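You operate a simulated robot arm through the tools that you are given. There is no shell and no other tool. Be economical: measure what you need, move in short steps, check, and stop when the job is done.

The job below is to be done with a simulated two-armed robot. You get a single attempt, and the scene is never put back.

TASK
On the fan bench, fold the blue napkin in half and then in half again.

Only the result counts: the job must be done as asked and must still hold three seconds after the hand-in. Knocking over, shifting, dropping, spilling or breaking anything else fails it. Flat cloth is picked up by pressing the open fingertips on it (5 to 10 N) and closing them slowly along it; thin cloth reads only 2 to 8 mm in the jaws.

THE ROBOT
Two 7-joint arms with two-finger parallel grippers on one trunk, on a base that drives. Base frame: it is fixed to the floor where the robot stands at the start and does not move with it; the origin is under the middle of the robot, x ahead of it, y to its left, z up. Readings come in mm, rad, newtons and seconds.
The left shoulder is at the start at [70, 163, 845], the right one opposite. Places, roughly: fan bench [600, 100, 400]. Payload 3.43 kg a hand.
The TCP of each hand is the grasp point between the finger pads, 34 mm short of the fingertips. In the tool frame z runs along the fingers and y along their closing line. The gripper opens to 128 mm. The fingers are 24 mm wide and 12 mm thick; the gripper's body (48 by 130 mm) begins 96 mm behind the TCP.
Orientation is told as [roll, pitch, yaw] about the base's x, y, z axes, in that order, counted from this pose: with the fingers straight down and closing along the base's y, the tool's x points along the base's -x, its y along +y and its z along -z.

THE INTERFACE
- The arms move only by the tool drive_tool. It takes "left_targets", "right_targets" or both (then of equal length, played together; a hand with none holds still); each is a list of rows, each an object of numbers (a shift or turn left out is 0, a gripper value left out holds the last): "dx", "dy", "dz": the shift along the base's x, y, z in mm; "wx", "wy", "wz": the turn, a rotation vector about the base's x, y, z in rad; "claw": the gripper command, from -1 (fully open) to 1 (shut), values between in proportion. In form: [{"dx": .., "dy": .., "dz": .., "wx": .., "wy": .., "wz": .., "claw": ..}, ...]. A call has 1 to 8 rows; each row shifts and turns the commanded pose from where the row before left it. Each row takes 0.2 s and may step no farther than 50 mm and 0.15 rad from the row before; otherwise, or with a gripper value out of range, the whole call is refused. A pose out of reach is approached as far as the arm can. The call stops where the force on the tool passes 40 N (or 10 N more than at its start, if that is more) or the arm is blocked; 0.2 s more then pass. The fingers move at their own pace (about 153 mm/s each) and stop on an object; they squeeze with about 41 N. The grip force told is the motor's: it shows also when the fingers shut on nothing. Time passes only in rows, and 0.2 s behind the last, so rows that do not move let the fingers close. It gives the time, the measured TCP pose, the force on the tool (base axes), the opening and the grip force at its end, in the units of the frame above (readings bear some noise).
- Cameras (640 x 400 px; columns grow to the right, rows downward): "scene" is now at [124.6, 24.2, 1055]; the picture's right is [0.31, -0.95, -0.00], its down [-0.71, -0.23, -0.67] and it looks along [0.63, 0.21, -0.75] (base axes); focal length 270 px, centre (320, 200). "left" rides on the left gripper at [76, 11, -160] in its tool frame; the picture's right is [-0.15, 0.99, 0.00], its down [-0.88, -0.13, -0.46] and it looks along [-0.45, -0.07, 0.89] (tool axes); focal length 234 px, centre (320, 200). "right" rides on the right gripper at [76, -11, -160] in its tool frame; the picture's right is [0.15, 0.99, 0.00], its down [-0.88, 0.13, -0.46] and it looks along [-0.45, 0.07, 0.89] (tool axes); focal length 234 px, centre (320, 200). There is no depth. A picture from a camera that has moved, and an enlarged one, comes with that camera's place and axes in the base frame and with its lens.
- grab_frame(camera): a new picture of that camera. No time passes.
- move_column(by): slides the trunk up (or, below 0, down) by that many mm; the arms and the scene camera ride with it, the base frame stays. It gives what a move gives, with no picture.
- drive_base(legs): drives the robot by 1 to 6 legs, each [ahead, left, turn to the left] in mm, mm and rad, along the robot's own axes; the way and the turn of a leg run together, so that a leg with both is an arc; at most 1500 mm and 3.142 rad a leg. The arms and the cameras ride along, it lands a little off, and it stops where it bumps. It gives what a move gives.
- turn_head(pan, tilt): turns the head with the scene camera to pan (to the left, within 1.501 rad either way) and tilt (down, from -0.506 to 1.204), counted from straight ahead of the robot. It gives what a move gives.
- enlarge(camera, box): a new picture of the part [left, top, right, bottom] of that camera's present view, enlarged. No time passes.
- job_done(): hands the job in; it is judged then, once.

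Go step by step. Nothing tells you exact positions but the pictures and the camera data: compare them with the known pose of the tool, close in by small moves and look again before you grip or let go. The budget is 120 turns and 92 pictures, counting those below and the enlarged ones. Unless the task says otherwise, let go and move clear before handing in, and close with one line.

The tools are called as name(argument=value, ...) on one line, values as JSON. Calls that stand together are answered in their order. drive_tool: Moves the arms, as the interface text tells. Its arguments: {"type":"object","properties":{"left_targets":{"type":"array","items":{"type":"object","properties":{"dx":{"type":"number"},"dy":{"type":"number"},"dz":{"type":"number"},"wx":{"type":"number"},"wy":{"type":"number"},"wz":{"type":"number"},"claw":{"type":"number"}}}},"right_targets":{"type":"array","items":{"type":"object","properties":{"dx":{"type":"number"},"dy":{"type":"number"},"dz":{"type":"number"},"wx":{"type":"number"},"wy":{"type":"number"},"wz":{"type":"number"},"claw":{"type":"number"}}}}},"required":[]} The other tools are called the same way: move_column (by) slides the trunk up or down; drive_base (legs) drives the base; turn_head (pan, tilt) turns the head that bears the scene camera; grab_frame (camera) takes a picture; enlarge (camera, box) takes an enlarged picture of a part of a camera's view; job_done () hands the job in.

At the start:

```text
time: 0.0
left_position: [562.2, 200.3, 661.3]
left_tool_rot: [0.001, 0.0, 0.001]
left_force: [-0.6, -0.6, 0.5]
left_gripper_width: 128.0
left_grasp_force: 0.1
right_position: [577.3, -185.4, 643.5]
right_tool_rot: [0.001, 0.0, -0.001]
right_force: [-0.1, -0.5, -0.9]
right_gripper_width: 128.2
right_grasp_force: 0.0
trunk travel left (down, up): [-325.0, 615.0]
robot x, y, heading: [-2.4, -0.8, -0.003]
head pan, tilt: [0.314, 0.841]
```

scene: 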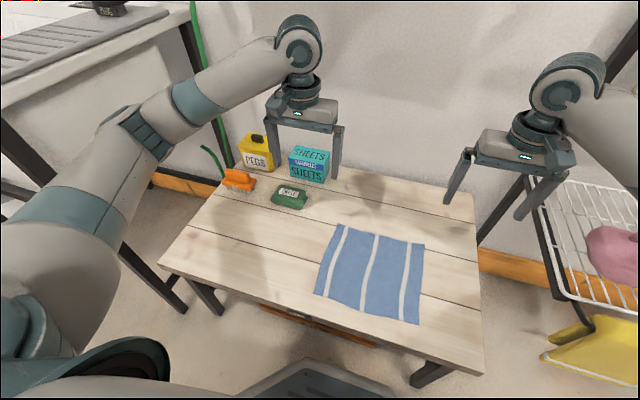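
right: 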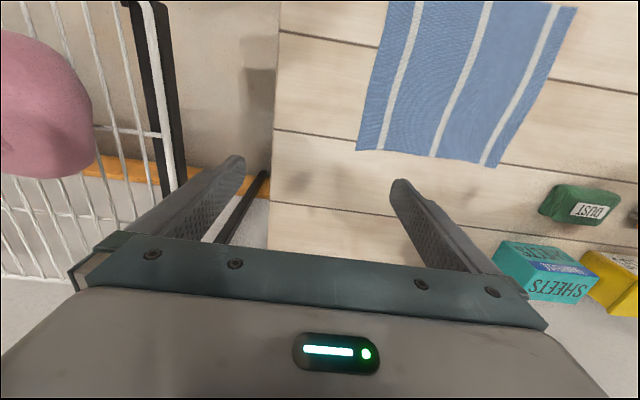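
left: 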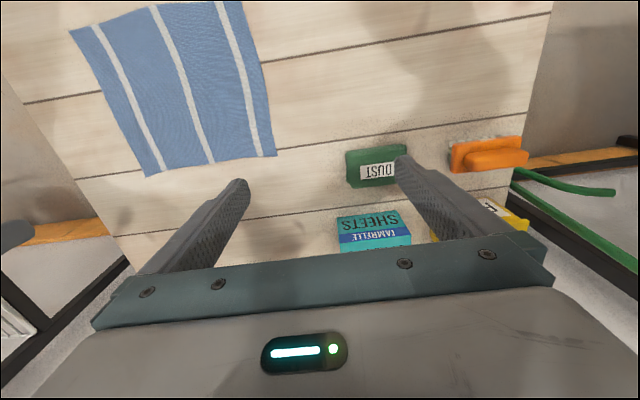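

I see the blue napkin flat on the bench, spanning roughly x 388–628 and y −131 to 124. First I'll enlarge it to measure its corners.

enlarge(camera="scene", box=[280, 200, 460, 340])

```text
2.86 times, centred on (370, 270) of scene
camera zoom: at [124.6, 24.2, 1055.0], right [0.31, -0.95, 0.0], down [-0.71, -0.23, -0.67], along [0.63, 0.21, -0.75], focal length 772 px, centre (177, 0)
```

zoom: 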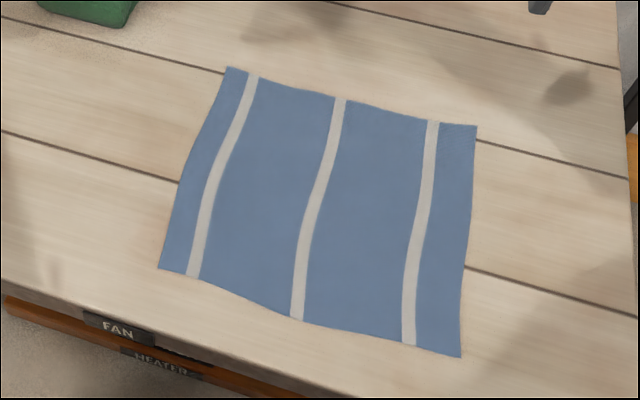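

The napkin is about 240 × 262 mm, with near corners at about (387, 131) and (393, −135). I'll bring both hands above those corners with the fingers partly closed.

drive_tool(left_targets=[{"dx": -23, "dy": -14, "dz": -30, "claw": 0.5}, {"dx": -23, "dy": -14, "dz": -30}, {"dx": -23, "dy": -14, "dz": -30}, {"dx": -23, "dy": -14, "dz": -30}, {"dx": -23, "dy": -14, "dz": -30}, {"dx": -23, "dy": -14, "dz": -30}, {"dx": -22, "dy": -13, "dz": -30}, {}], right_targets=[{"dx": -24.5, "dy": 11.3, "dz": -28, "claw": 0.5}, {"dx": -24.5, "dy": 11.3, "dz": -28}, {"dx": -24.5, "dy": 11.3, "dz": -28}, {"dx": -24.5, "dy": 11.3, "dz": -28}, {"dx": -24.5, "dy": 11.3, "dz": -28}, {"dx": -24.5, "dy": 11.3, "dz": -28}, {"dx": -24, "dy": 11.3, "dz": -25}, {}])

grab_frame(camera="left")

grab_frame(camera="right")

enlarge(camera="scene", box=[220, 160, 500, 360])

```text
time: 1.8
left_position: [401.4, 101.6, 454.9]
left_tool_rot: [-0.011, -0.016, -0.003]
left_force: [-5.5, 1.1, 50.2]
left_gripper_width: 32.0
left_grasp_force: 0.1
right_position: [462.2, -124.7, 509.9]
right_tool_rot: [-0.028, -0.163, -0.028]
right_force: [0.4, 0.1, 0.1]
right_gripper_width: 31.8
right_grasp_force: 0.1
trunk travel left (down, up): [-325.0, 615.0]
robot x, y, heading: [0.9, -1.8, -0.004]
head pan, tilt: [0.314, 0.841]
stopped in row 8 (right hand): the arm was blocked; the commanded pose is now the measured one
```

```text
87 pictures are left
camera left: at [321.7, 113.9, 614.6], right [0.15, 0.99, -0.01], down [0.87, -0.13, 0.47], along [0.47, -0.08, -0.88], focal length 234 px, centre (320, 200)
```

left: 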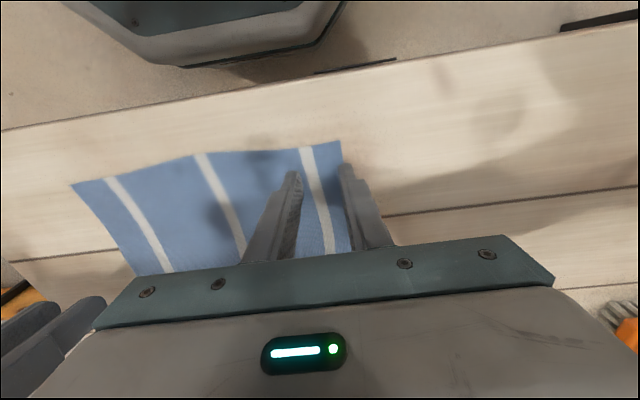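

```text
86 pictures are left
camera right: at [360.8, -131.3, 655.3], right [-0.11, 0.99, -0.05], down [0.8, 0.12, 0.59], along [0.59, 0.03, -0.81], focal length 234 px, centre (320, 200)
```

right: 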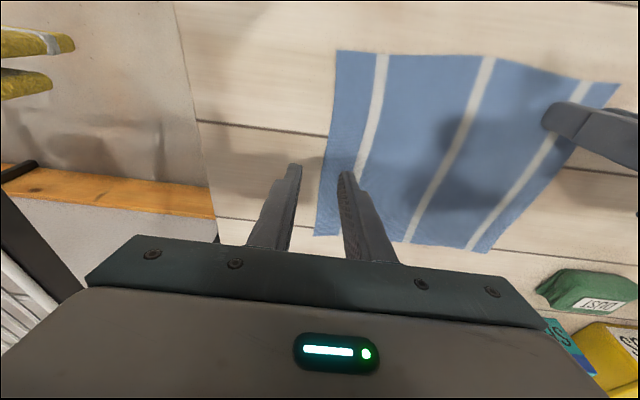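

```text
2.00 times, centred on (360, 260) of scene
camera zoom: at [115.1, 28.2, 1055.8], right [0.3, -0.95, 0.01], down [-0.7, -0.23, -0.67], along [0.64, 0.2, -0.74], focal length 541 px, centre (240, 80)
```

zoom: 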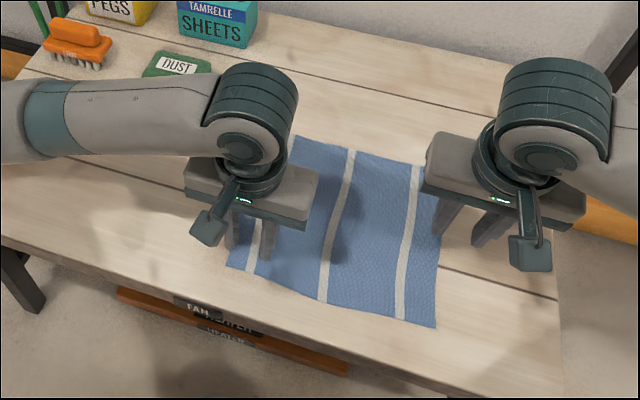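

The right arm was blocked partway, and the left hand reads 50 N upward while it should still be about 50 mm above the bench. I'll hold still and read the forces again.

drive_tool(left_targets=[{"dz": 3}, {}], right_targets=[{}, {}])

enlarge(camera="left", box=[220, 100, 420, 225])

turn_head(pan=0.2, tilt=1.15)

grab_frame(camera="scene")

```text
time: 2.4
left_position: [399.8, 101.3, 453.9]
left_tool_rot: [-0.009, -0.013, -0.003]
left_force: [6.3, -1.0, 25.1]
left_gripper_width: 31.5
left_grasp_force: 0.0
right_position: [461.6, -126.4, 508.5]
right_tool_rot: [-0.028, -0.16, -0.029]
right_force: [0.2, -0.2, -0.5]
right_gripper_width: 31.7
right_grasp_force: 0.0
trunk travel left (down, up): [-325.0, 615.0]
robot x, y, heading: [3.1, -0.9, 0.001]
head pan, tilt: [0.314, 0.841]
```

```text
3.20 times, centred on (320, 162) of left
camera zoom: at [322.2, 113.6, 615.2], right [0.15, 0.99, -0.01], down [0.87, -0.13, 0.47], along [0.46, -0.08, -0.88], focal length 749 px, centre (320, 320)
```

zoom: 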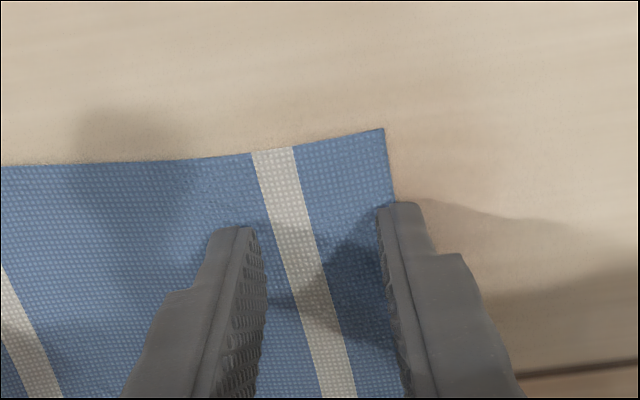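

```text
time: 3.2
left_position: [398.5, 100.7, 455.8]
left_tool_rot: [-0.008, -0.011, -0.002]
left_force: [5.1, -0.8, 20.2]
left_gripper_width: 31.6
left_grasp_force: 0.1
right_position: [461.2, -126.0, 509.7]
right_tool_rot: [-0.027, -0.159, -0.026]
right_force: [-0.4, 0.2, -0.2]
right_gripper_width: 31.9
right_grasp_force: 0.0
trunk travel left (down, up): [-325.0, 615.0]
robot x, y, heading: [2.6, -5.2, -0.005]
head pan, tilt: [0.201, 1.15]
```

```text
83 pictures are left
camera scene: at [99.9, 15.8, 1034.9], right [0.2, -0.98, 0.01], down [-0.89, -0.18, -0.42], along [0.41, 0.07, -0.91], focal length 270 px, centre (320, 200)
```

scene: 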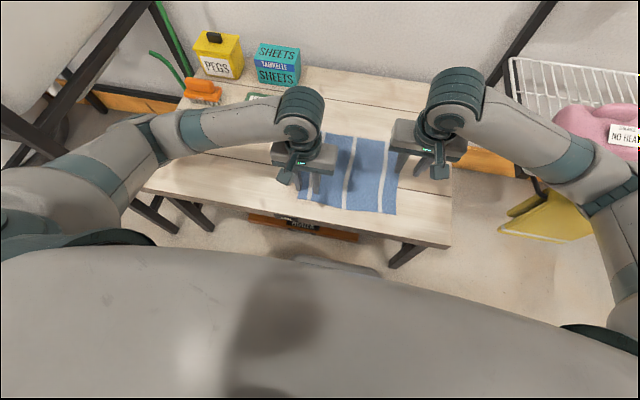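

The left fingertips are already touching, so the bench surface is really at z ≈ 420. At that height the napkin spans x ≈ 367–590 and y ≈ ±123. The right arm may be held up by the rack beside it, so I'll look there.

drive_tool(left_targets=[{"dz": 8}, {}])

turn_head(pan=-0.5, tilt=0.9)

grab_frame(camera="scene")

```text
time: 3.8
left_position: [400.0, 101.9, 463.4]
left_tool_rot: [-0.01, -0.01, -0.005]
left_force: [0.0, 0.4, 0.5]
left_gripper_width: 31.9
left_grasp_force: 0.0
right_position: [461.2, -125.9, 508.6]
right_tool_rot: [-0.028, -0.162, -0.028]
right_force: [-0.2, 0.0, 0.2]
right_gripper_width: 31.8
right_grasp_force: 0.0
trunk travel left (down, up): [-325.0, 615.0]
robot x, y, heading: [1.4, -8.2, -0.001]
head pan, tilt: [0.201, 1.15]
```

```text
time: 4.9
left_position: [398.9, 100.9, 463.6]
left_tool_rot: [-0.011, -0.012, -0.005]
left_force: [0.0, -0.4, 0.0]
left_gripper_width: 32.1
left_grasp_force: 0.1
right_position: [462.5, -125.9, 507.9]
right_tool_rot: [-0.028, -0.16, -0.028]
right_force: [0.5, -0.4, -0.5]
right_gripper_width: 32.0
right_grasp_force: 0.1
trunk travel left (down, up): [-325.0, 615.0]
robot x, y, heading: [2.0, -2.8, -0.001]
head pan, tilt: [-0.499, 0.901]
```

```text
82 pictures are left
camera scene: at [108.0, -31.6, 1052.3], right [-0.48, -0.88, 0.0], down [-0.68, 0.37, -0.63], along [0.55, -0.31, -0.78], focal length 270 px, centre (320, 200)
```

scene: 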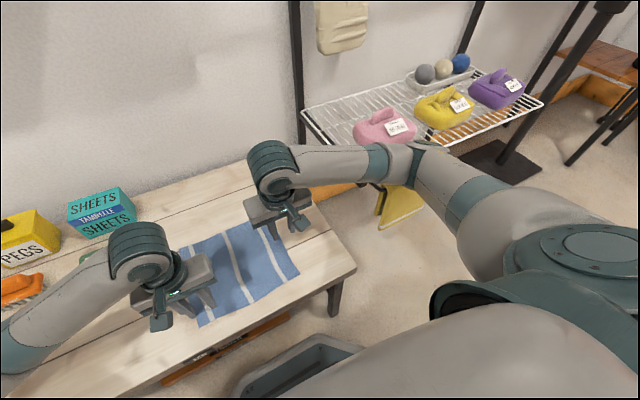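

The rack is well beyond the elbow, so the right arm probably hit a joint limit on that path. I'll lift it, level it, and approach from higher.

drive_tool(right_targets=[{"dz": 30, "dx": 10}, {"dz": 30, "wy": 0.08, "wx": 0.028}, {"wy": 0.08, "wz": 0.028}, {}])

```text
time: 5.9
left_position: [402.9, 97.5, 459.8]
left_tool_rot: [0.0, 0.001, -0.003]
left_force: [-0.1, 0.2, 0.0]
left_gripper_width: 32.1
left_grasp_force: 0.2
right_position: [472.4, -128.9, 558.2]
right_tool_rot: [0.007, 0.02, 0.001]
right_force: [1.1, 0.4, 0.9]
right_gripper_width: 31.9
right_grasp_force: 0.1
trunk travel left (down, up): [-325.0, 615.0]
robot x, y, heading: [4.5, -1.9, -0.001]
head pan, tilt: [-0.499, 0.901]
```

The right arm is level again. Now I'll move it in at height.

drive_tool(right_targets=[{"dx": -20, "dy": 5}, {"dx": -20, "dy": 5}, {"dx": -20, "dy": 5}, {"dx": -20, "dy": 5}, {}])

```text
time: 7.1
left_position: [403.9, 98.5, 460.3]
left_tool_rot: [0.0, 0.0, -0.004]
left_force: [0.2, -0.4, -0.4]
left_gripper_width: 32.3
left_grasp_force: 0.1
right_position: [392.1, -110.1, 560.0]
right_tool_rot: [0.006, 0.019, -0.001]
right_force: [0.3, 0.0, -0.1]
right_gripper_width: 31.7
right_grasp_force: 0.1
trunk travel left (down, up): [-325.0, 615.0]
robot x, y, heading: [2.3, -1.5, -0.004]
head pan, tilt: [-0.499, 0.901]
```

That worked. Next I'll lower the right hand and line both up with the corners at the corrected height.

drive_tool(left_targets=[{"dx": -10, "dy": -3, "dz": 5}, {"dx": -10, "dy": -3}, {}, {}, {}], right_targets=[{"dy": 8, "dz": -30, "dx": -4}, {"dy": 8, "dz": -30}, {"dz": -20}, {"dz": -10}, {}])

enlarge(camera="left", box=[220, 100, 420, 225])

enlarge(camera="right", box=[220, 100, 420, 225])

```text
time: 8.3
left_position: [385.7, 101.6, 469.6]
left_tool_rot: [-0.013, -0.006, 0.015]
left_force: [0.4, -1.1, -0.6]
left_gripper_width: 31.8
left_grasp_force: 0.0
right_position: [416.8, -84.0, 496.3]
right_tool_rot: [-0.011, -0.047, 0.006]
right_force: [0.1, 0.1, 0.5]
right_gripper_width: 32.0
right_grasp_force: 0.0
trunk travel left (down, up): [-325.0, 615.0]
robot x, y, heading: [7.1, -3.5, 0.011]
head pan, tilt: [-0.499, 0.901]
```

```text
3.20 times, centred on (320, 162) of left
camera zoom: at [308.2, 114.9, 630.3], right [0.13, 0.99, -0.01], down [0.88, -0.11, 0.46], along [0.46, -0.07, -0.89], focal length 749 px, centre (320, 320)
```

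zoom: 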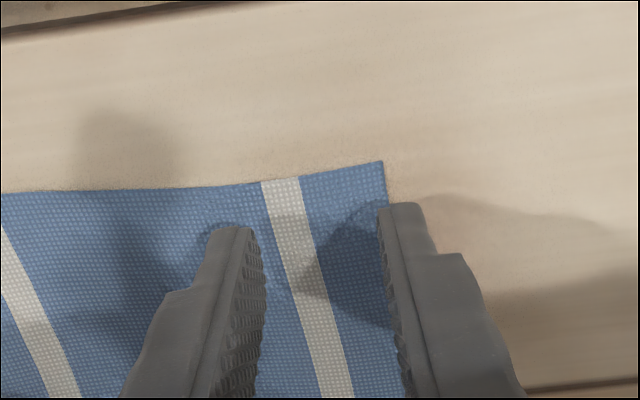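

```text
3.20 times, centred on (320, 162) of right
camera zoom: at [333.5, -96.1, 652.9], right [-0.15, 0.99, -0.02], down [0.86, 0.14, 0.5], along [0.49, 0.06, -0.87], focal length 749 px, centre (320, 320)
```

zoom: 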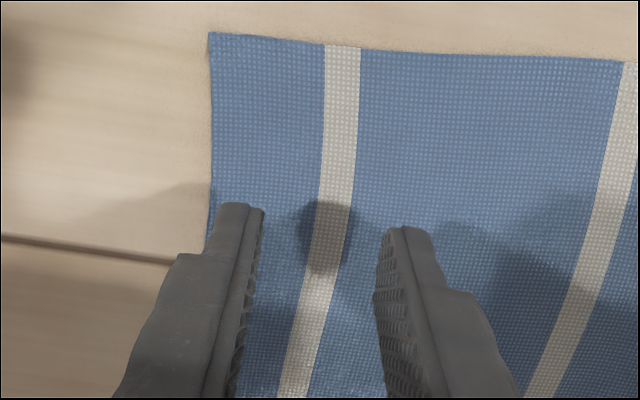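

The right elbow seems to be meeting the rack, which I triangulate at about x 560, y −430, z 550–600. I'll back the right hand up at once and check whether anything on the rack moved.

drive_tool(left_targets=[{"dz": 30}, {"dz": 30}, {"dz": 30}, {}], right_targets=[{"dz": 30}, {"dz": 30}, {"dz": 30}, {"wy": 0.047}])

move_column(by=60)

grab_frame(camera="scene")

turn_head(pan=0.314, tilt=0.841)

grab_frame(camera="scene")

```text
time: 9.3
left_position: [382.0, 93.1, 555.3]
left_tool_rot: [0.0, 0.0, -0.005]
left_force: [-0.1, -0.2, 0.4]
left_gripper_width: 32.0
left_grasp_force: 0.0
right_position: [388.9, -91.7, 558.0]
right_tool_rot: [0.006, 0.068, 0.0]
right_force: [-0.9, -0.6, -0.2]
right_gripper_width: 32.2
right_grasp_force: 0.0
trunk travel left (down, up): [-325.0, 615.0]
robot x, y, heading: [-1.0, -4.1, 0.001]
head pan, tilt: [-0.499, 0.901]
```

```text
time: 10.3
left_position: [382.9, 90.9, 614.8]
left_tool_rot: [0.001, -0.001, -0.003]
left_force: [0.1, 0.1, -0.4]
left_gripper_width: 32.0
left_grasp_force: 0.1
right_position: [390.3, -92.9, 618.5]
right_tool_rot: [0.009, 0.066, -0.002]
right_force: [0.5, -1.0, -0.4]
right_gripper_width: 32.0
right_grasp_force: 0.0
trunk travel left (down, up): [-385.0, 555.0]
robot x, y, heading: [0.2, -5.3, -0.009]
head pan, tilt: [-0.499, 0.901]
```

```text
79 pictures are left
camera scene: at [118.0, -40.1, 1110.4], right [-0.48, -0.88, 0.0], down [-0.69, 0.38, -0.62], along [0.54, -0.3, -0.78], focal length 270 px, centre (320, 200)
```

scene: 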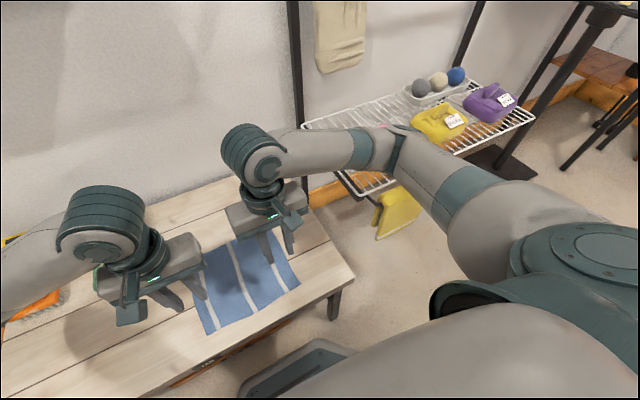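

```text
time: 11.4
left_position: [384.2, 90.6, 615.5]
left_tool_rot: [-0.001, 0.001, -0.005]
left_force: [-0.5, -0.4, 0.0]
left_gripper_width: 32.0
left_grasp_force: 0.0
right_position: [389.6, -93.6, 619.3]
right_tool_rot: [0.007, 0.067, -0.002]
right_force: [0.8, 0.3, -1.1]
right_gripper_width: 32.0
right_grasp_force: 0.0
trunk travel left (down, up): [-385.0, 555.0]
robot x, y, heading: [7.5, -7.2, -0.003]
head pan, tilt: [0.314, 0.841]
```

```text
78 pictures are left
camera scene: at [126.4, 20.3, 1115.1], right [0.3, -0.95, 0.0], down [-0.71, -0.23, -0.67], along [0.63, 0.2, -0.75], focal length 270 px, centre (320, 200)
```

scene: 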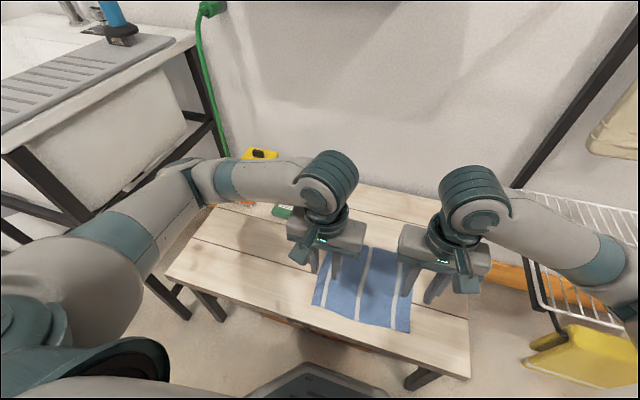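

The forearm hides the pink item. I'll raise the trunk further so the elbows clear the rack, then look again.

move_column(by=180)

turn_head(pan=-0.4, tilt=1.0)

grab_frame(camera="scene")

grab_frame(camera="right")

```text
time: 13.4
left_position: [381.9, 91.3, 795.6]
left_tool_rot: [-0.001, 0.0, -0.004]
left_force: [-0.3, -0.5, -0.2]
left_gripper_width: 32.3
left_grasp_force: 0.0
right_position: [390.0, -93.3, 799.6]
right_tool_rot: [0.006, 0.066, -0.002]
right_force: [0.4, -0.5, -0.4]
right_gripper_width: 32.1
right_grasp_force: 0.2
trunk travel left (down, up): [-565.0, 375.0]
robot x, y, heading: [0.8, -3.3, 0.002]
head pan, tilt: [0.314, 0.841]
```

```text
time: 14.5
left_position: [383.1, 90.5, 796.4]
left_tool_rot: [0.0, 0.0, -0.003]
left_force: [-0.4, -0.2, 0.8]
left_gripper_width: 32.0
left_grasp_force: 0.0
right_position: [390.7, -93.4, 799.8]
right_tool_rot: [0.007, 0.066, -0.002]
right_force: [0.3, -0.2, -0.7]
right_gripper_width: 32.0
right_grasp_force: 0.1
trunk travel left (down, up): [-565.0, 375.0]
robot x, y, heading: [2.0, -5.7, 0.002]
head pan, tilt: [-0.4, 1.0]
```

```text
77 pictures are left
camera scene: at [115.6, -30.9, 1283.3], right [-0.39, -0.92, 0.0], down [-0.77, 0.33, -0.54], along [0.5, -0.21, -0.84], focal length 270 px, centre (320, 200)
```

scene: 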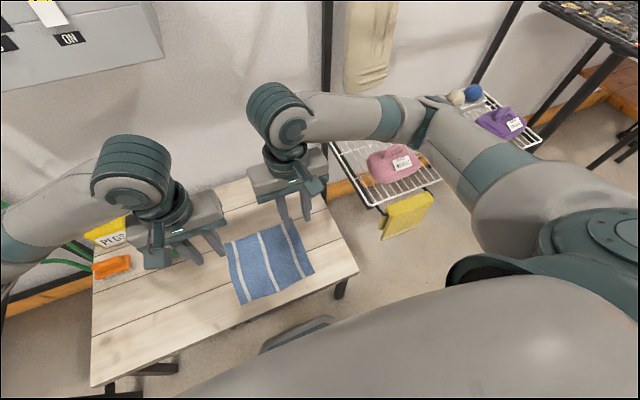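

```text
76 pictures are left
camera right: at [325.1, -106.5, 964.0], right [-0.14, 0.99, 0.02], down [0.91, 0.13, 0.4], along [0.39, 0.07, -0.92], focal length 234 px, centre (320, 200)
```

right: 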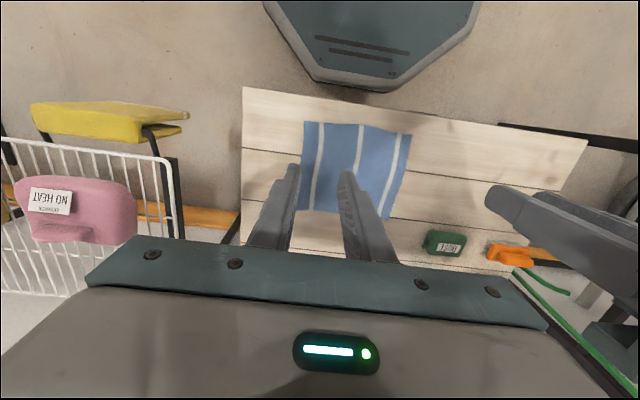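

The pink item is still where it started, to within measurement error. I'll raise the trunk another 100 mm and lower the hands in stages, watching the right elbow.

move_column(by=100)

drive_tool(left_targets=[{"dz": -40}, {"dz": -40}, {"dz": -40}, {"dz": -40}, {"dz": -40}, {}], right_targets=[{"dz": -40, "wy": -0.066}, {"dz": -40}, {"dz": -40}, {"dz": -40}, {"dz": -40}, {}])

grab_frame(camera="scene")

```text
time: 15.8
left_position: [383.5, 91.5, 896.3]
left_tool_rot: [0.002, -0.001, -0.002]
left_force: [0.5, -0.9, 0.4]
left_gripper_width: 32.0
left_grasp_force: 0.1
right_position: [391.2, -92.9, 898.4]
right_tool_rot: [0.006, 0.066, -0.004]
right_force: [-0.7, 0.3, 0.0]
right_gripper_width: 31.8
right_grasp_force: 0.0
trunk travel left (down, up): [-665.0, 275.0]
robot x, y, heading: [3.6, -7.3, -0.0]
head pan, tilt: [-0.4, 1.0]
```

```text
time: 17.2
left_position: [384.3, 92.3, 695.0]
left_tool_rot: [-0.002, 0.0, -0.004]
left_force: [-0.5, -0.3, -0.4]
left_gripper_width: 31.9
left_grasp_force: 0.1
right_position: [390.6, -94.8, 696.9]
right_tool_rot: [0.006, 0.0, -0.002]
right_force: [-0.3, -0.4, 0.3]
right_gripper_width: 32.3
right_grasp_force: 0.1
trunk travel left (down, up): [-665.0, 275.0]
robot x, y, heading: [2.6, -2.7, -0.002]
head pan, tilt: [-0.4, 1.0]
```

```text
75 pictures are left
camera scene: at [115.8, -31.0, 1383.3], right [-0.39, -0.92, 0.0], down [-0.77, 0.33, -0.54], along [0.5, -0.21, -0.84], focal length 270 px, centre (320, 200)
```

scene: 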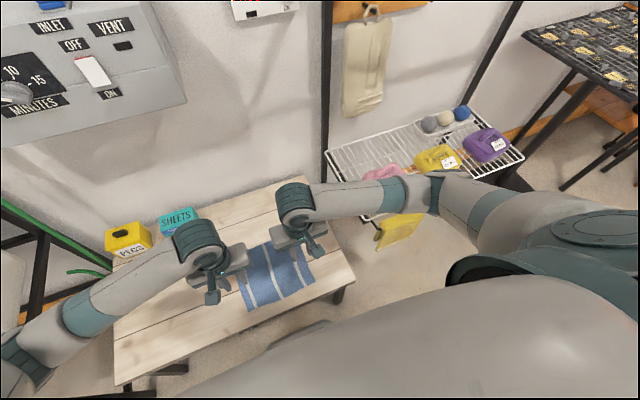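

Both hands are lowering cleanly, so I'll go on.

drive_tool(left_targets=[{"dz": -30}, {"dz": -30}, {"dz": -30}, {"dz": -30}, {}], right_targets=[{"dz": -30}, {"dz": -30}, {"dz": -30}, {"dz": -30}, {}])

grab_frame(camera="scene")

grab_frame(camera="left")

```text
time: 18.4
left_position: [383.5, 90.9, 575.3]
left_tool_rot: [0.001, -0.002, -0.004]
left_force: [1.0, 0.8, -0.4]
left_gripper_width: 32.2
left_grasp_force: 0.1
right_position: [390.2, -93.2, 578.3]
right_tool_rot: [0.007, 0.0, -0.001]
right_force: [-0.1, 0.3, -0.1]
right_gripper_width: 32.1
right_grasp_force: 0.1
trunk travel left (down, up): [-665.0, 275.0]
robot x, y, heading: [4.0, -7.5, -0.003]
head pan, tilt: [-0.4, 1.0]
```

```text
74 pictures are left
camera scene: at [115.7, -31.0, 1383.3], right [-0.39, -0.92, 0.0], down [-0.77, 0.33, -0.54], along [0.5, -0.21, -0.84], focal length 270 px, centre (320, 200)
```

scene: 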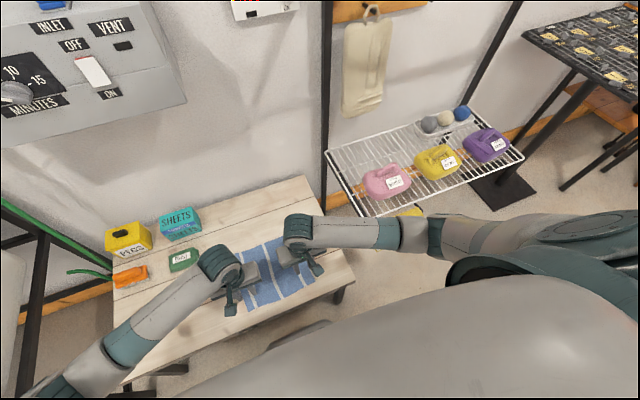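

```text
73 pictures are left
camera left: at [308.6, 102.8, 736.3], right [0.15, 0.99, 0.0], down [0.88, -0.13, 0.46], along [0.45, -0.07, -0.89], focal length 234 px, centre (320, 200)
```

left: 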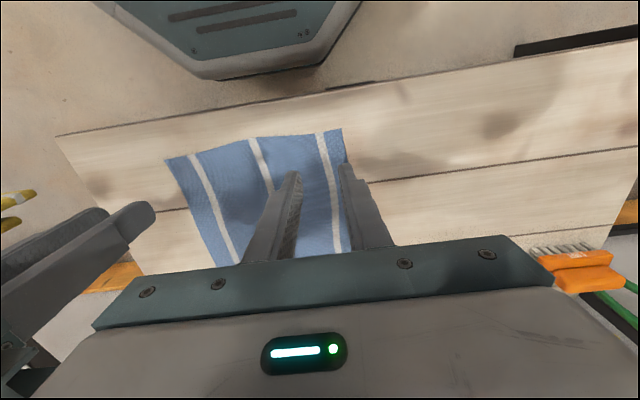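

The right forearm now stays clear of the rack. I'll lower to just above the cloth.

drive_tool(left_targets=[{"dz": -30}, {"dz": -30}, {"dz": -30}, {"dz": -10}, {}], right_targets=[{"dz": -30}, {"dz": -30}, {"dz": -30}, {"dz": -13}, {}])

enlarge(camera="left", box=[220, 100, 420, 225])

enlarge(camera="right", box=[220, 100, 420, 225])

```text
time: 19.6
left_position: [382.9, 91.5, 475.1]
left_tool_rot: [-0.002, 0.001, -0.002]
left_force: [0.3, -0.8, -0.3]
left_gripper_width: 32.2
left_grasp_force: 0.0
right_position: [388.0, -93.0, 477.4]
right_tool_rot: [0.008, -0.001, -0.003]
right_force: [-0.1, -0.1, -0.4]
right_gripper_width: 32.1
right_grasp_force: 0.1
trunk travel left (down, up): [-665.0, 275.0]
robot x, y, heading: [0.6, -1.0, -0.0]
head pan, tilt: [-0.4, 1.0]
```

```text
3.20 times, centred on (320, 162) of left
camera zoom: at [306.7, 102.8, 636.1], right [0.15, 0.99, 0.0], down [0.88, -0.13, 0.46], along [0.45, -0.07, -0.89], focal length 749 px, centre (320, 320)
```

zoom: 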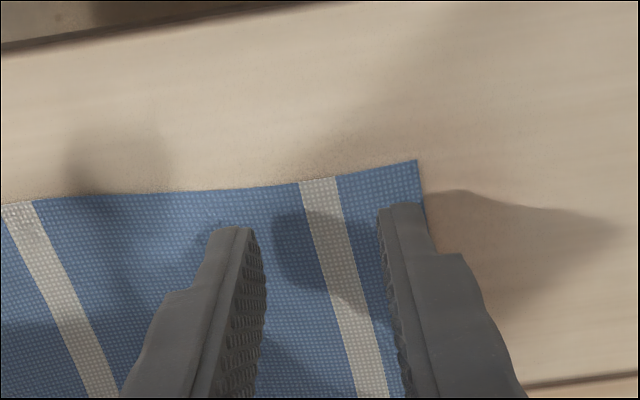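

```text
3.20 times, centred on (320, 162) of right
camera zoom: at [313.6, -106.9, 636.4], right [-0.14, 0.99, 0.01], down [0.88, 0.13, 0.46], along [0.45, 0.07, -0.89], focal length 749 px, centre (320, 320)
```

zoom: 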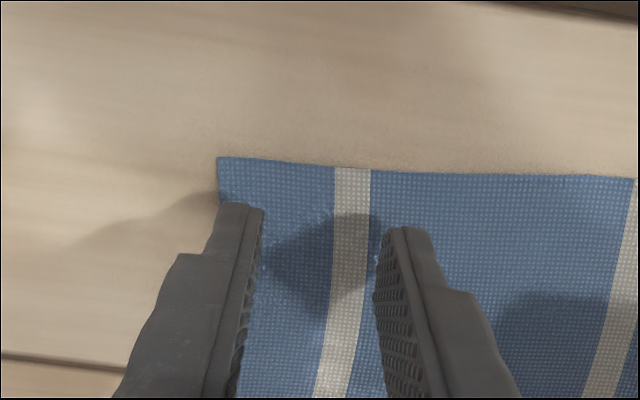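

Both hands sit just inside the near corners. I'll lower to light contact.

drive_tool(left_targets=[{"dz": -10}, {"dz": -8}, {}], right_targets=[{"dz": -10}, {"dz": -10}, {}])

```text
time: 20.4
left_position: [383.3, 90.6, 458.0]
left_tool_rot: [0.0, 0.001, -0.002]
left_force: [-0.3, -0.5, -0.8]
left_gripper_width: 31.8
left_grasp_force: 0.0
right_position: [389.8, -92.4, 456.0]
right_tool_rot: [0.007, 0.0, -0.002]
right_force: [-0.7, 0.4, 0.3]
right_gripper_width: 31.9
right_grasp_force: 0.0
trunk travel left (down, up): [-665.0, 275.0]
robot x, y, heading: [2.2, -1.9, -0.005]
head pan, tilt: [-0.4, 1.0]
```

drive_tool(left_targets=[{"dz": -2}, {}], right_targets=[{"dz": -1.5}, {}])

```text
time: 21.0
left_position: [383.4, 92.0, 454.5]
left_tool_rot: [-0.001, 0.0, -0.004]
left_force: [0.8, 0.3, 0.7]
left_gripper_width: 32.3
left_grasp_force: 0.1
right_position: [390.1, -92.4, 455.0]
right_tool_rot: [0.006, 0.0, -0.001]
right_force: [-0.5, -0.5, 3.9]
right_gripper_width: 32.4
right_grasp_force: 0.1
trunk travel left (down, up): [-665.0, 275.0]
robot x, y, heading: [-0.2, -4.4, -0.003]
head pan, tilt: [-0.4, 1.0]
```

The right hand has touched (4 N) and the left is about to. I'll lower a touch more.

drive_tool(left_targets=[{"dz": -1.5}, {}], right_targets=[{"dz": -0.4}, {}])

```text
time: 21.6
left_position: [383.7, 91.9, 454.4]
left_tool_rot: [-0.003, -0.003, -0.003]
left_force: [-2.5, 3.6, 23.7]
left_gripper_width: 32.1
left_grasp_force: 0.2
right_position: [389.3, -92.7, 456.3]
right_tool_rot: [0.008, -0.002, -0.001]
right_force: [0.2, 0.4, 2.5]
right_gripper_width: 31.9
right_grasp_force: 0.1
trunk travel left (down, up): [-665.0, 275.0]
robot x, y, heading: [4.0, -2.5, -0.001]
head pan, tilt: [-0.4, 1.0]
```

drive_tool(left_targets=[{"dz": 1.0}, {}], right_targets=[{"dz": -0.4}, {}])

```text
time: 22.2
left_position: [382.5, 92.1, 454.8]
left_tool_rot: [-0.002, -0.001, -0.003]
left_force: [-0.2, 0.7, 3.6]
left_gripper_width: 32.0
left_grasp_force: 0.1
right_position: [391.4, -92.5, 455.4]
right_tool_rot: [0.006, -0.002, -0.003]
right_force: [-4.2, -0.4, 16.6]
right_gripper_width: 32.0
right_grasp_force: 0.0
trunk travel left (down, up): [-665.0, 275.0]
robot x, y, heading: [-0.3, -5.5, -0.004]
head pan, tilt: [-0.4, 1.0]
```

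Forces are close to right. I'll trim them, then close slowly with the hands drifting inward so the inner fingers stay put.

drive_tool(left_targets=[{"dz": -0.3}, {"dy": -2.2, "claw": 0.57}, {"dy": -2.2, "claw": 0.64}, {"dy": -2.2, "claw": 0.71}, {"dy": -2.2, "claw": 0.78}, {"dy": -2.2, "claw": 0.85}, {"dy": -2.2, "claw": 0.92}, {"dy": -2.2, "claw": 1.0}], right_targets=[{"dz": 0.4}, {"dy": 2.2, "claw": 0.57}, {"dy": 2.2, "claw": 0.64}, {"dy": 2.2, "claw": 0.71}, {"dy": 2.2, "claw": 0.78}, {"dy": 2.2, "claw": 0.85}, {"dy": 2.2, "claw": 0.92}, {"dy": 2.2, "claw": 1.0}])

enlarge(camera="left", box=[220, 100, 420, 225])

enlarge(camera="right", box=[220, 100, 420, 225])

```text
time: 24.0
left_position: [383.5, 75.7, 456.3]
left_tool_rot: [-0.001, -0.002, -0.003]
left_force: [-0.1, 0.8, 3.9]
left_gripper_width: 1.8
left_grasp_force: 36.3
right_position: [389.0, -79.3, 455.4]
right_tool_rot: [0.007, -0.002, -0.002]
right_force: [1.3, -3.9, 17.3]
right_gripper_width: 1.7
right_grasp_force: 36.6
trunk travel left (down, up): [-665.0, 275.0]
robot x, y, heading: [-2.2, -1.0, -0.0]
head pan, tilt: [-0.4, 1.0]
```

```text
3.20 times, centred on (320, 162) of left
camera zoom: at [307.4, 87.4, 616.5], right [0.15, 0.99, 0.0], down [0.88, -0.13, 0.46], along [0.45, -0.07, -0.89], focal length 749 px, centre (320, 320)
```

zoom: 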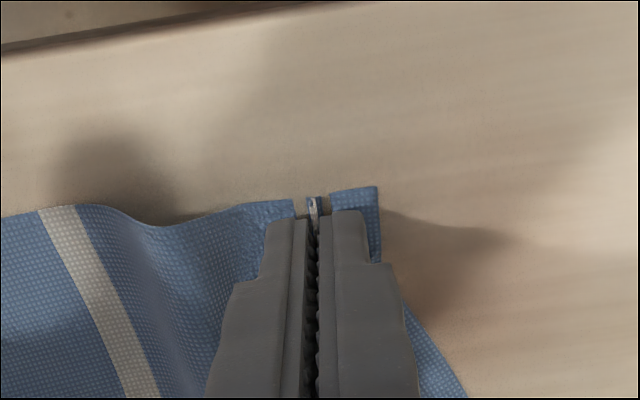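

```text
3.20 times, centred on (320, 162) of right
camera zoom: at [313.2, -91.3, 615.0], right [-0.14, 0.99, 0.01], down [0.88, 0.13, 0.46], along [0.45, 0.07, -0.89], focal length 749 px, centre (320, 320)
```

zoom: 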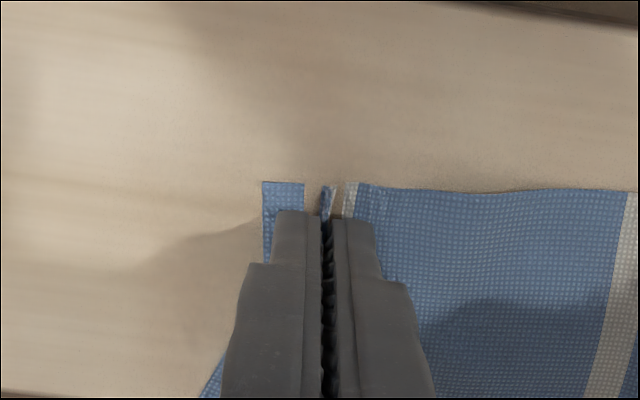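

Both corners are pinched, with a ridge of cloth visible between the pads. I'll arc both hands up and over toward the far edge, the first half now.

drive_tool(left_targets=[{"dx": 1.8, "dz": 16.6, "dy": 1}, {"dx": 5.3, "dz": 16, "dy": 1}, {"dx": 8.6, "dz": 14.7}, {"dx": 11.5, "dz": 12.8}, {"dx": 14.1, "dz": 10.5}, {"dx": 16.1, "dz": 7.9}, {"dx": 17.5, "dz": 4.8}, {"dx": 18.1, "dz": 1.6}], right_targets=[{"dx": 1.8, "dz": 16.6, "dy": -1}, {"dx": 5.3, "dz": 16, "dy": -1}, {"dx": 8.6, "dz": 14.7}, {"dx": 11.5, "dz": 12.8}, {"dx": 14.1, "dz": 10.5}, {"dx": 16.1, "dz": 7.9}, {"dx": 17.5, "dz": 4.8}, {"dx": 18.1, "dz": 1.6}])

turn_head(pan=0.0, tilt=1.0)

enlarge(camera="scene", box=[200, 130, 440, 280])

```text
time: 25.8
left_position: [476.3, 77.7, 538.5]
left_tool_rot: [0.001, 0.001, -0.003]
left_force: [0.0, 0.2, -0.5]
left_gripper_width: 1.7
left_grasp_force: 36.5
right_position: [483.1, -79.2, 539.6]
right_tool_rot: [0.005, 0.001, -0.002]
right_force: [0.2, -0.1, 0.4]
right_gripper_width: 1.8
right_grasp_force: 36.4
trunk travel left (down, up): [-665.0, 275.0]
robot x, y, heading: [5.2, -0.3, -0.007]
head pan, tilt: [-0.4, 1.0]
```

```text
time: 26.7
left_position: [475.1, 78.2, 539.4]
left_tool_rot: [-0.001, -0.001, -0.003]
left_force: [-0.1, 0.3, -0.4]
left_gripper_width: 1.7
left_grasp_force: 36.1
right_position: [482.9, -80.2, 539.4]
right_tool_rot: [0.007, 0.001, -0.001]
right_force: [0.7, -0.5, -0.5]
right_gripper_width: 1.7
right_grasp_force: 36.4
trunk travel left (down, up): [-665.0, 275.0]
robot x, y, heading: [0.6, -3.6, -0.004]
head pan, tilt: [0.0, 1.0]
```

```text
2.67 times, centred on (320, 205) of scene
camera zoom: at [121.2, -4.0, 1383.3], right [0.0, -1.0, 0.0], down [-0.84, 0.0, -0.54], along [0.54, 0.0, -0.84], focal length 721 px, centre (320, 187)
```

zoom: 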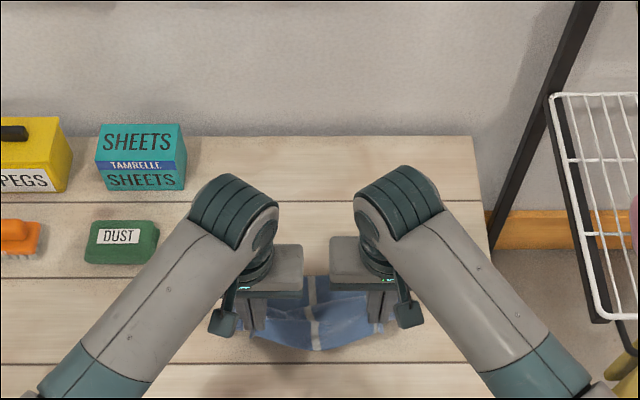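

The sheet hangs well between the hands. Now the second half of the arc, down toward the far edge.

drive_tool(left_targets=[{"dx": 18.1, "dz": -1.6}, {"dx": 17.5, "dz": -4.8}, {"dx": 16.1, "dz": -7.9}, {"dx": 14.1, "dz": -10.5}, {"dx": 11.5, "dz": -12.8}, {"dx": 8.6, "dz": -14.7}, {"dx": 5.3, "dz": -14}, {"dx": 1.8, "dz": -10}], right_targets=[{"dx": 18.1, "dz": -1.6}, {"dx": 17.5, "dz": -4.8}, {"dx": 16.1, "dz": -7.9}, {"dx": 14.1, "dz": -10.5}, {"dx": 11.5, "dz": -12.8}, {"dx": 8.6, "dz": -14.7}, {"dx": 5.3, "dz": -14}, {"dx": 1.8, "dz": -10}])

enlarge(camera="scene", box=[220, 130, 420, 255])

grab_frame(camera="left")

grab_frame(camera="right")

```text
time: 28.5
left_position: [570.0, 79.2, 463.2]
left_tool_rot: [0.0, -0.002, -0.003]
left_force: [-0.2, 0.6, 0.2]
left_gripper_width: 1.3
left_grasp_force: 36.8
right_position: [576.4, -81.2, 462.3]
right_tool_rot: [0.005, 0.001, -0.002]
right_force: [-0.5, -0.7, -0.1]
right_gripper_width: 1.5
right_grasp_force: 36.9
trunk travel left (down, up): [-665.0, 275.0]
robot x, y, heading: [1.6, -5.3, -0.002]
head pan, tilt: [0.0, 1.0]
```

```text
3.20 times, centred on (320, 192) of scene
camera zoom: at [121.4, -3.9, 1383.3], right [0.0, -1.0, 0.0], down [-0.84, 0.0, -0.54], along [0.54, 0.0, -0.84], focal length 865 px, centre (320, 224)
```

zoom: 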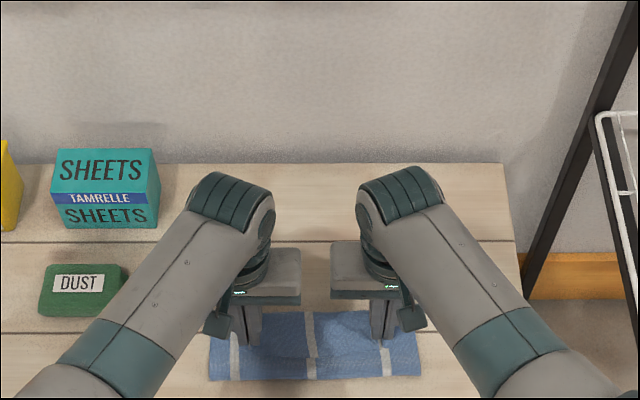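

```text
66 pictures are left
camera left: at [492.8, 90.4, 624.5], right [0.15, 0.99, 0.0], down [0.88, -0.13, 0.46], along [0.45, -0.07, -0.89], focal length 234 px, centre (320, 200)
```

left: 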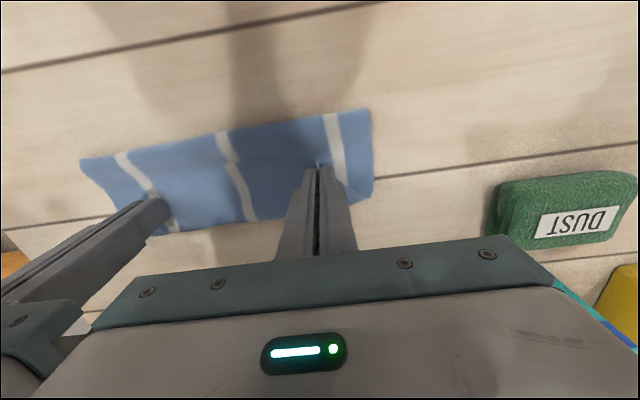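

```text
65 pictures are left
camera right: at [500.1, -93.7, 622.2], right [-0.14, 0.99, 0.01], down [0.88, 0.13, 0.46], along [0.45, 0.07, -0.89], focal length 234 px, centre (320, 200)
```

right: 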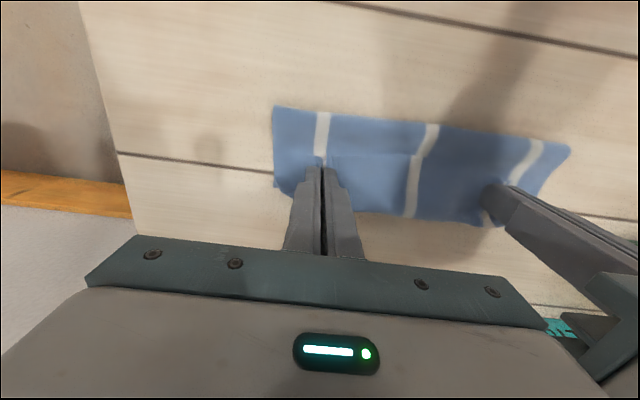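

The fold lies well. I'll lower to light contact before spreading and releasing.

drive_tool(left_targets=[{"dz": -4}, {"dz": -2.5}, {}], right_targets=[{"dz": -4}, {"dz": -2}, {}])

```text
time: 29.3
left_position: [568.7, 77.9, 456.8]
left_tool_rot: [0.0, 0.001, -0.004]
left_force: [-0.1, 0.4, 0.9]
left_gripper_width: 1.4
left_grasp_force: 36.8
right_position: [576.4, -81.1, 456.5]
right_tool_rot: [0.008, -0.001, 0.0]
right_force: [-0.1, 0.3, -0.5]
right_gripper_width: 1.7
right_grasp_force: 36.8
trunk travel left (down, up): [-665.0, 275.0]
robot x, y, heading: [0.1, -5.3, -0.001]
head pan, tilt: [0.0, 1.0]
```

drive_tool(left_targets=[{"dz": -0.8}, {"dy": 2.2, "claw": 0.93}, {"dy": 2.2, "claw": 0.86}, {"dy": 2.2, "claw": 0.79}, {"dy": 2.2, "claw": 0.72}, {"dy": 2.2, "claw": 0.65}, {"dy": 2.2, "claw": 0.58}, {}], right_targets=[{"dz": -0.8}, {"dy": -2.2, "claw": 0.93}, {"dy": -2.2, "claw": 0.86}, {"dy": -2.2, "claw": 0.79}, {"dy": -2.2, "claw": 0.72}, {"dy": -2.2, "claw": 0.65}, {"dy": -2.2, "claw": 0.58}, {}])

enlarge(camera="left", box=[180, 80, 420, 230])

enlarge(camera="right", box=[220, 80, 460, 230])

```text
time: 31.1
left_position: [569.8, 91.5, 455.9]
left_tool_rot: [-0.001, -0.001, -0.004]
left_force: [-0.2, -0.5, 3.9]
left_gripper_width: 25.5
left_grasp_force: 0.1
right_position: [575.1, -93.5, 458.0]
right_tool_rot: [0.007, -0.002, -0.002]
right_force: [-0.1, 2.7, 4.5]
right_gripper_width: 25.9
right_grasp_force: 0.2
trunk travel left (down, up): [-665.0, 275.0]
robot x, y, heading: [0.9, -1.2, -0.004]
head pan, tilt: [0.0, 1.0]
```

```text
2.67 times, centred on (300, 155) of left
camera zoom: at [493.1, 102.9, 617.4], right [0.15, 0.99, 0.0], down [0.88, -0.13, 0.46], along [0.45, -0.07, -0.89], focal length 624 px, centre (373, 320)
```

zoom: 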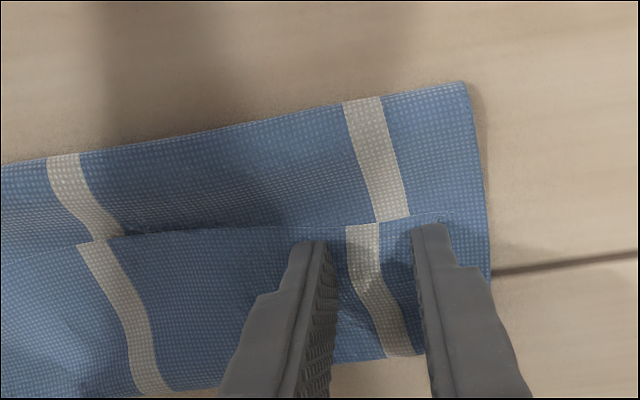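

```text
2.67 times, centred on (340, 155) of right
camera zoom: at [499.9, -106.5, 616.3], right [-0.14, 0.99, 0.01], down [0.88, 0.13, 0.46], along [0.45, 0.07, -0.89], focal length 624 px, centre (267, 320)
```

zoom: 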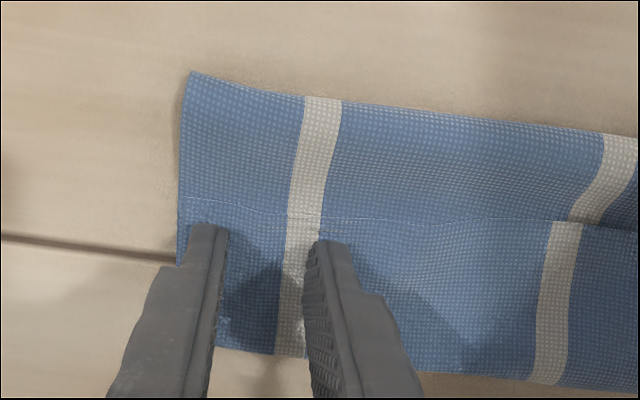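

The fold went over, but the gripped edge didn't flip. Because the hands stayed upright, a flap about 50 mm wide folded back on itself, with its edge at x ≈ 557. I'll re-grip, reverse the arc to lay the napkin flat, then refold it far-to-near while pitching the grippers.

drive_tool(left_targets=[{"dz": -0.3}, {"dy": -2, "claw": 0.65}, {"dy": -2, "claw": 0.72}, {"dy": -2, "claw": 0.79}, {"dy": -2, "claw": 0.86}, {"dy": -2, "claw": 0.93}, {"dy": -2, "claw": 1.0}, {}], right_targets=[{"dz": -0.3}, {"dy": 2, "claw": 0.65}, {"dy": 2, "claw": 0.72}, {"dy": 2, "claw": 0.79}, {"dy": 2, "claw": 0.86}, {"dy": 2, "claw": 0.93}, {"dy": 2, "claw": 1.0}, {}])

drive_tool(left_targets=[{"dx": -1.8, "dz": 16.6}, {"dx": -5.3, "dz": 16}, {"dx": -8.6, "dz": 14.7}, {"dx": -11.5, "dz": 12.8}, {"dx": -14.1, "dz": 10.5}, {"dx": -16.1, "dz": 7.9}, {"dx": -17.5, "dz": 4.8}, {"dx": -18.1, "dz": 1.6}], right_targets=[{"dx": -1.8, "dz": 16.6}, {"dx": -5.3, "dz": 16}, {"dx": -8.6, "dz": 14.7}, {"dx": -11.5, "dz": 12.8}, {"dx": -14.1, "dz": 10.5}, {"dx": -16.1, "dz": 7.9}, {"dx": -17.5, "dz": 4.8}, {"dx": -18.1, "dz": 1.6}])

enlarge(camera="scene", box=[200, 130, 440, 280])

grab_frame(camera="right")

```text
time: 32.9
left_position: [568.9, 78.5, 456.1]
left_tool_rot: [0.001, -0.004, -0.003]
left_force: [-0.2, 1.1, 4.4]
left_gripper_width: 1.5
left_grasp_force: 36.4
right_position: [576.1, -81.3, 456.0]
right_tool_rot: [0.007, -0.002, -0.002]
right_force: [0.2, -1.9, 8.6]
right_gripper_width: 1.7
right_grasp_force: 36.5
trunk travel left (down, up): [-665.0, 275.0]
robot x, y, heading: [2.2, -1.4, -0.007]
head pan, tilt: [0.0, 1.0]
```

```text
time: 34.7
left_position: [477.5, 79.3, 541.1]
left_tool_rot: [0.0, -0.002, -0.002]
left_force: [0.3, -0.2, 0.0]
left_gripper_width: 1.7
left_grasp_force: 36.7
right_position: [482.5, -81.0, 541.5]
right_tool_rot: [0.007, -0.003, -0.001]
right_force: [-0.5, -0.7, -0.5]
right_gripper_width: 1.6
right_grasp_force: 36.3
trunk travel left (down, up): [-665.0, 275.0]
robot x, y, heading: [2.0, -2.9, 0.001]
head pan, tilt: [0.0, 1.0]
```

```text
2.67 times, centred on (320, 205) of scene
camera zoom: at [120.1, -3.9, 1383.4], right [0.0, -1.0, 0.0], down [-0.84, 0.0, -0.54], along [0.54, 0.0, -0.84], focal length 721 px, centre (320, 187)
```

zoom: 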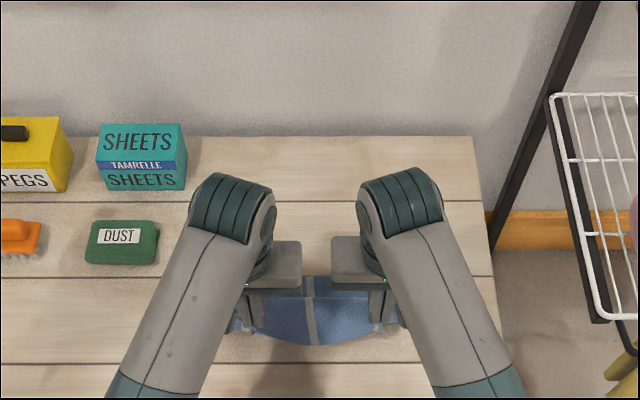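

```text
61 pictures are left
camera right: at [406.4, -94.7, 701.4], right [-0.14, 0.99, 0.01], down [0.88, 0.13, 0.46], along [0.45, 0.07, -0.89], focal length 234 px, centre (320, 200)
```

right: 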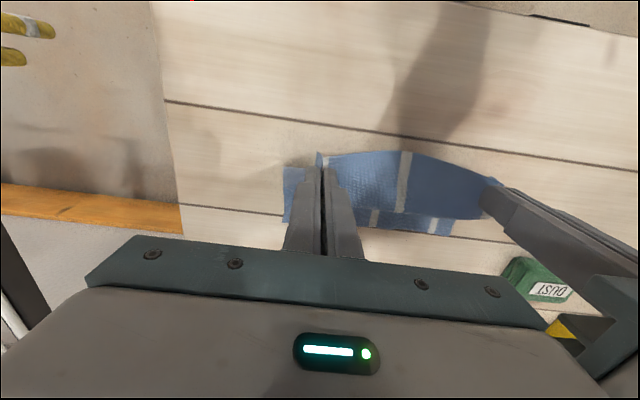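

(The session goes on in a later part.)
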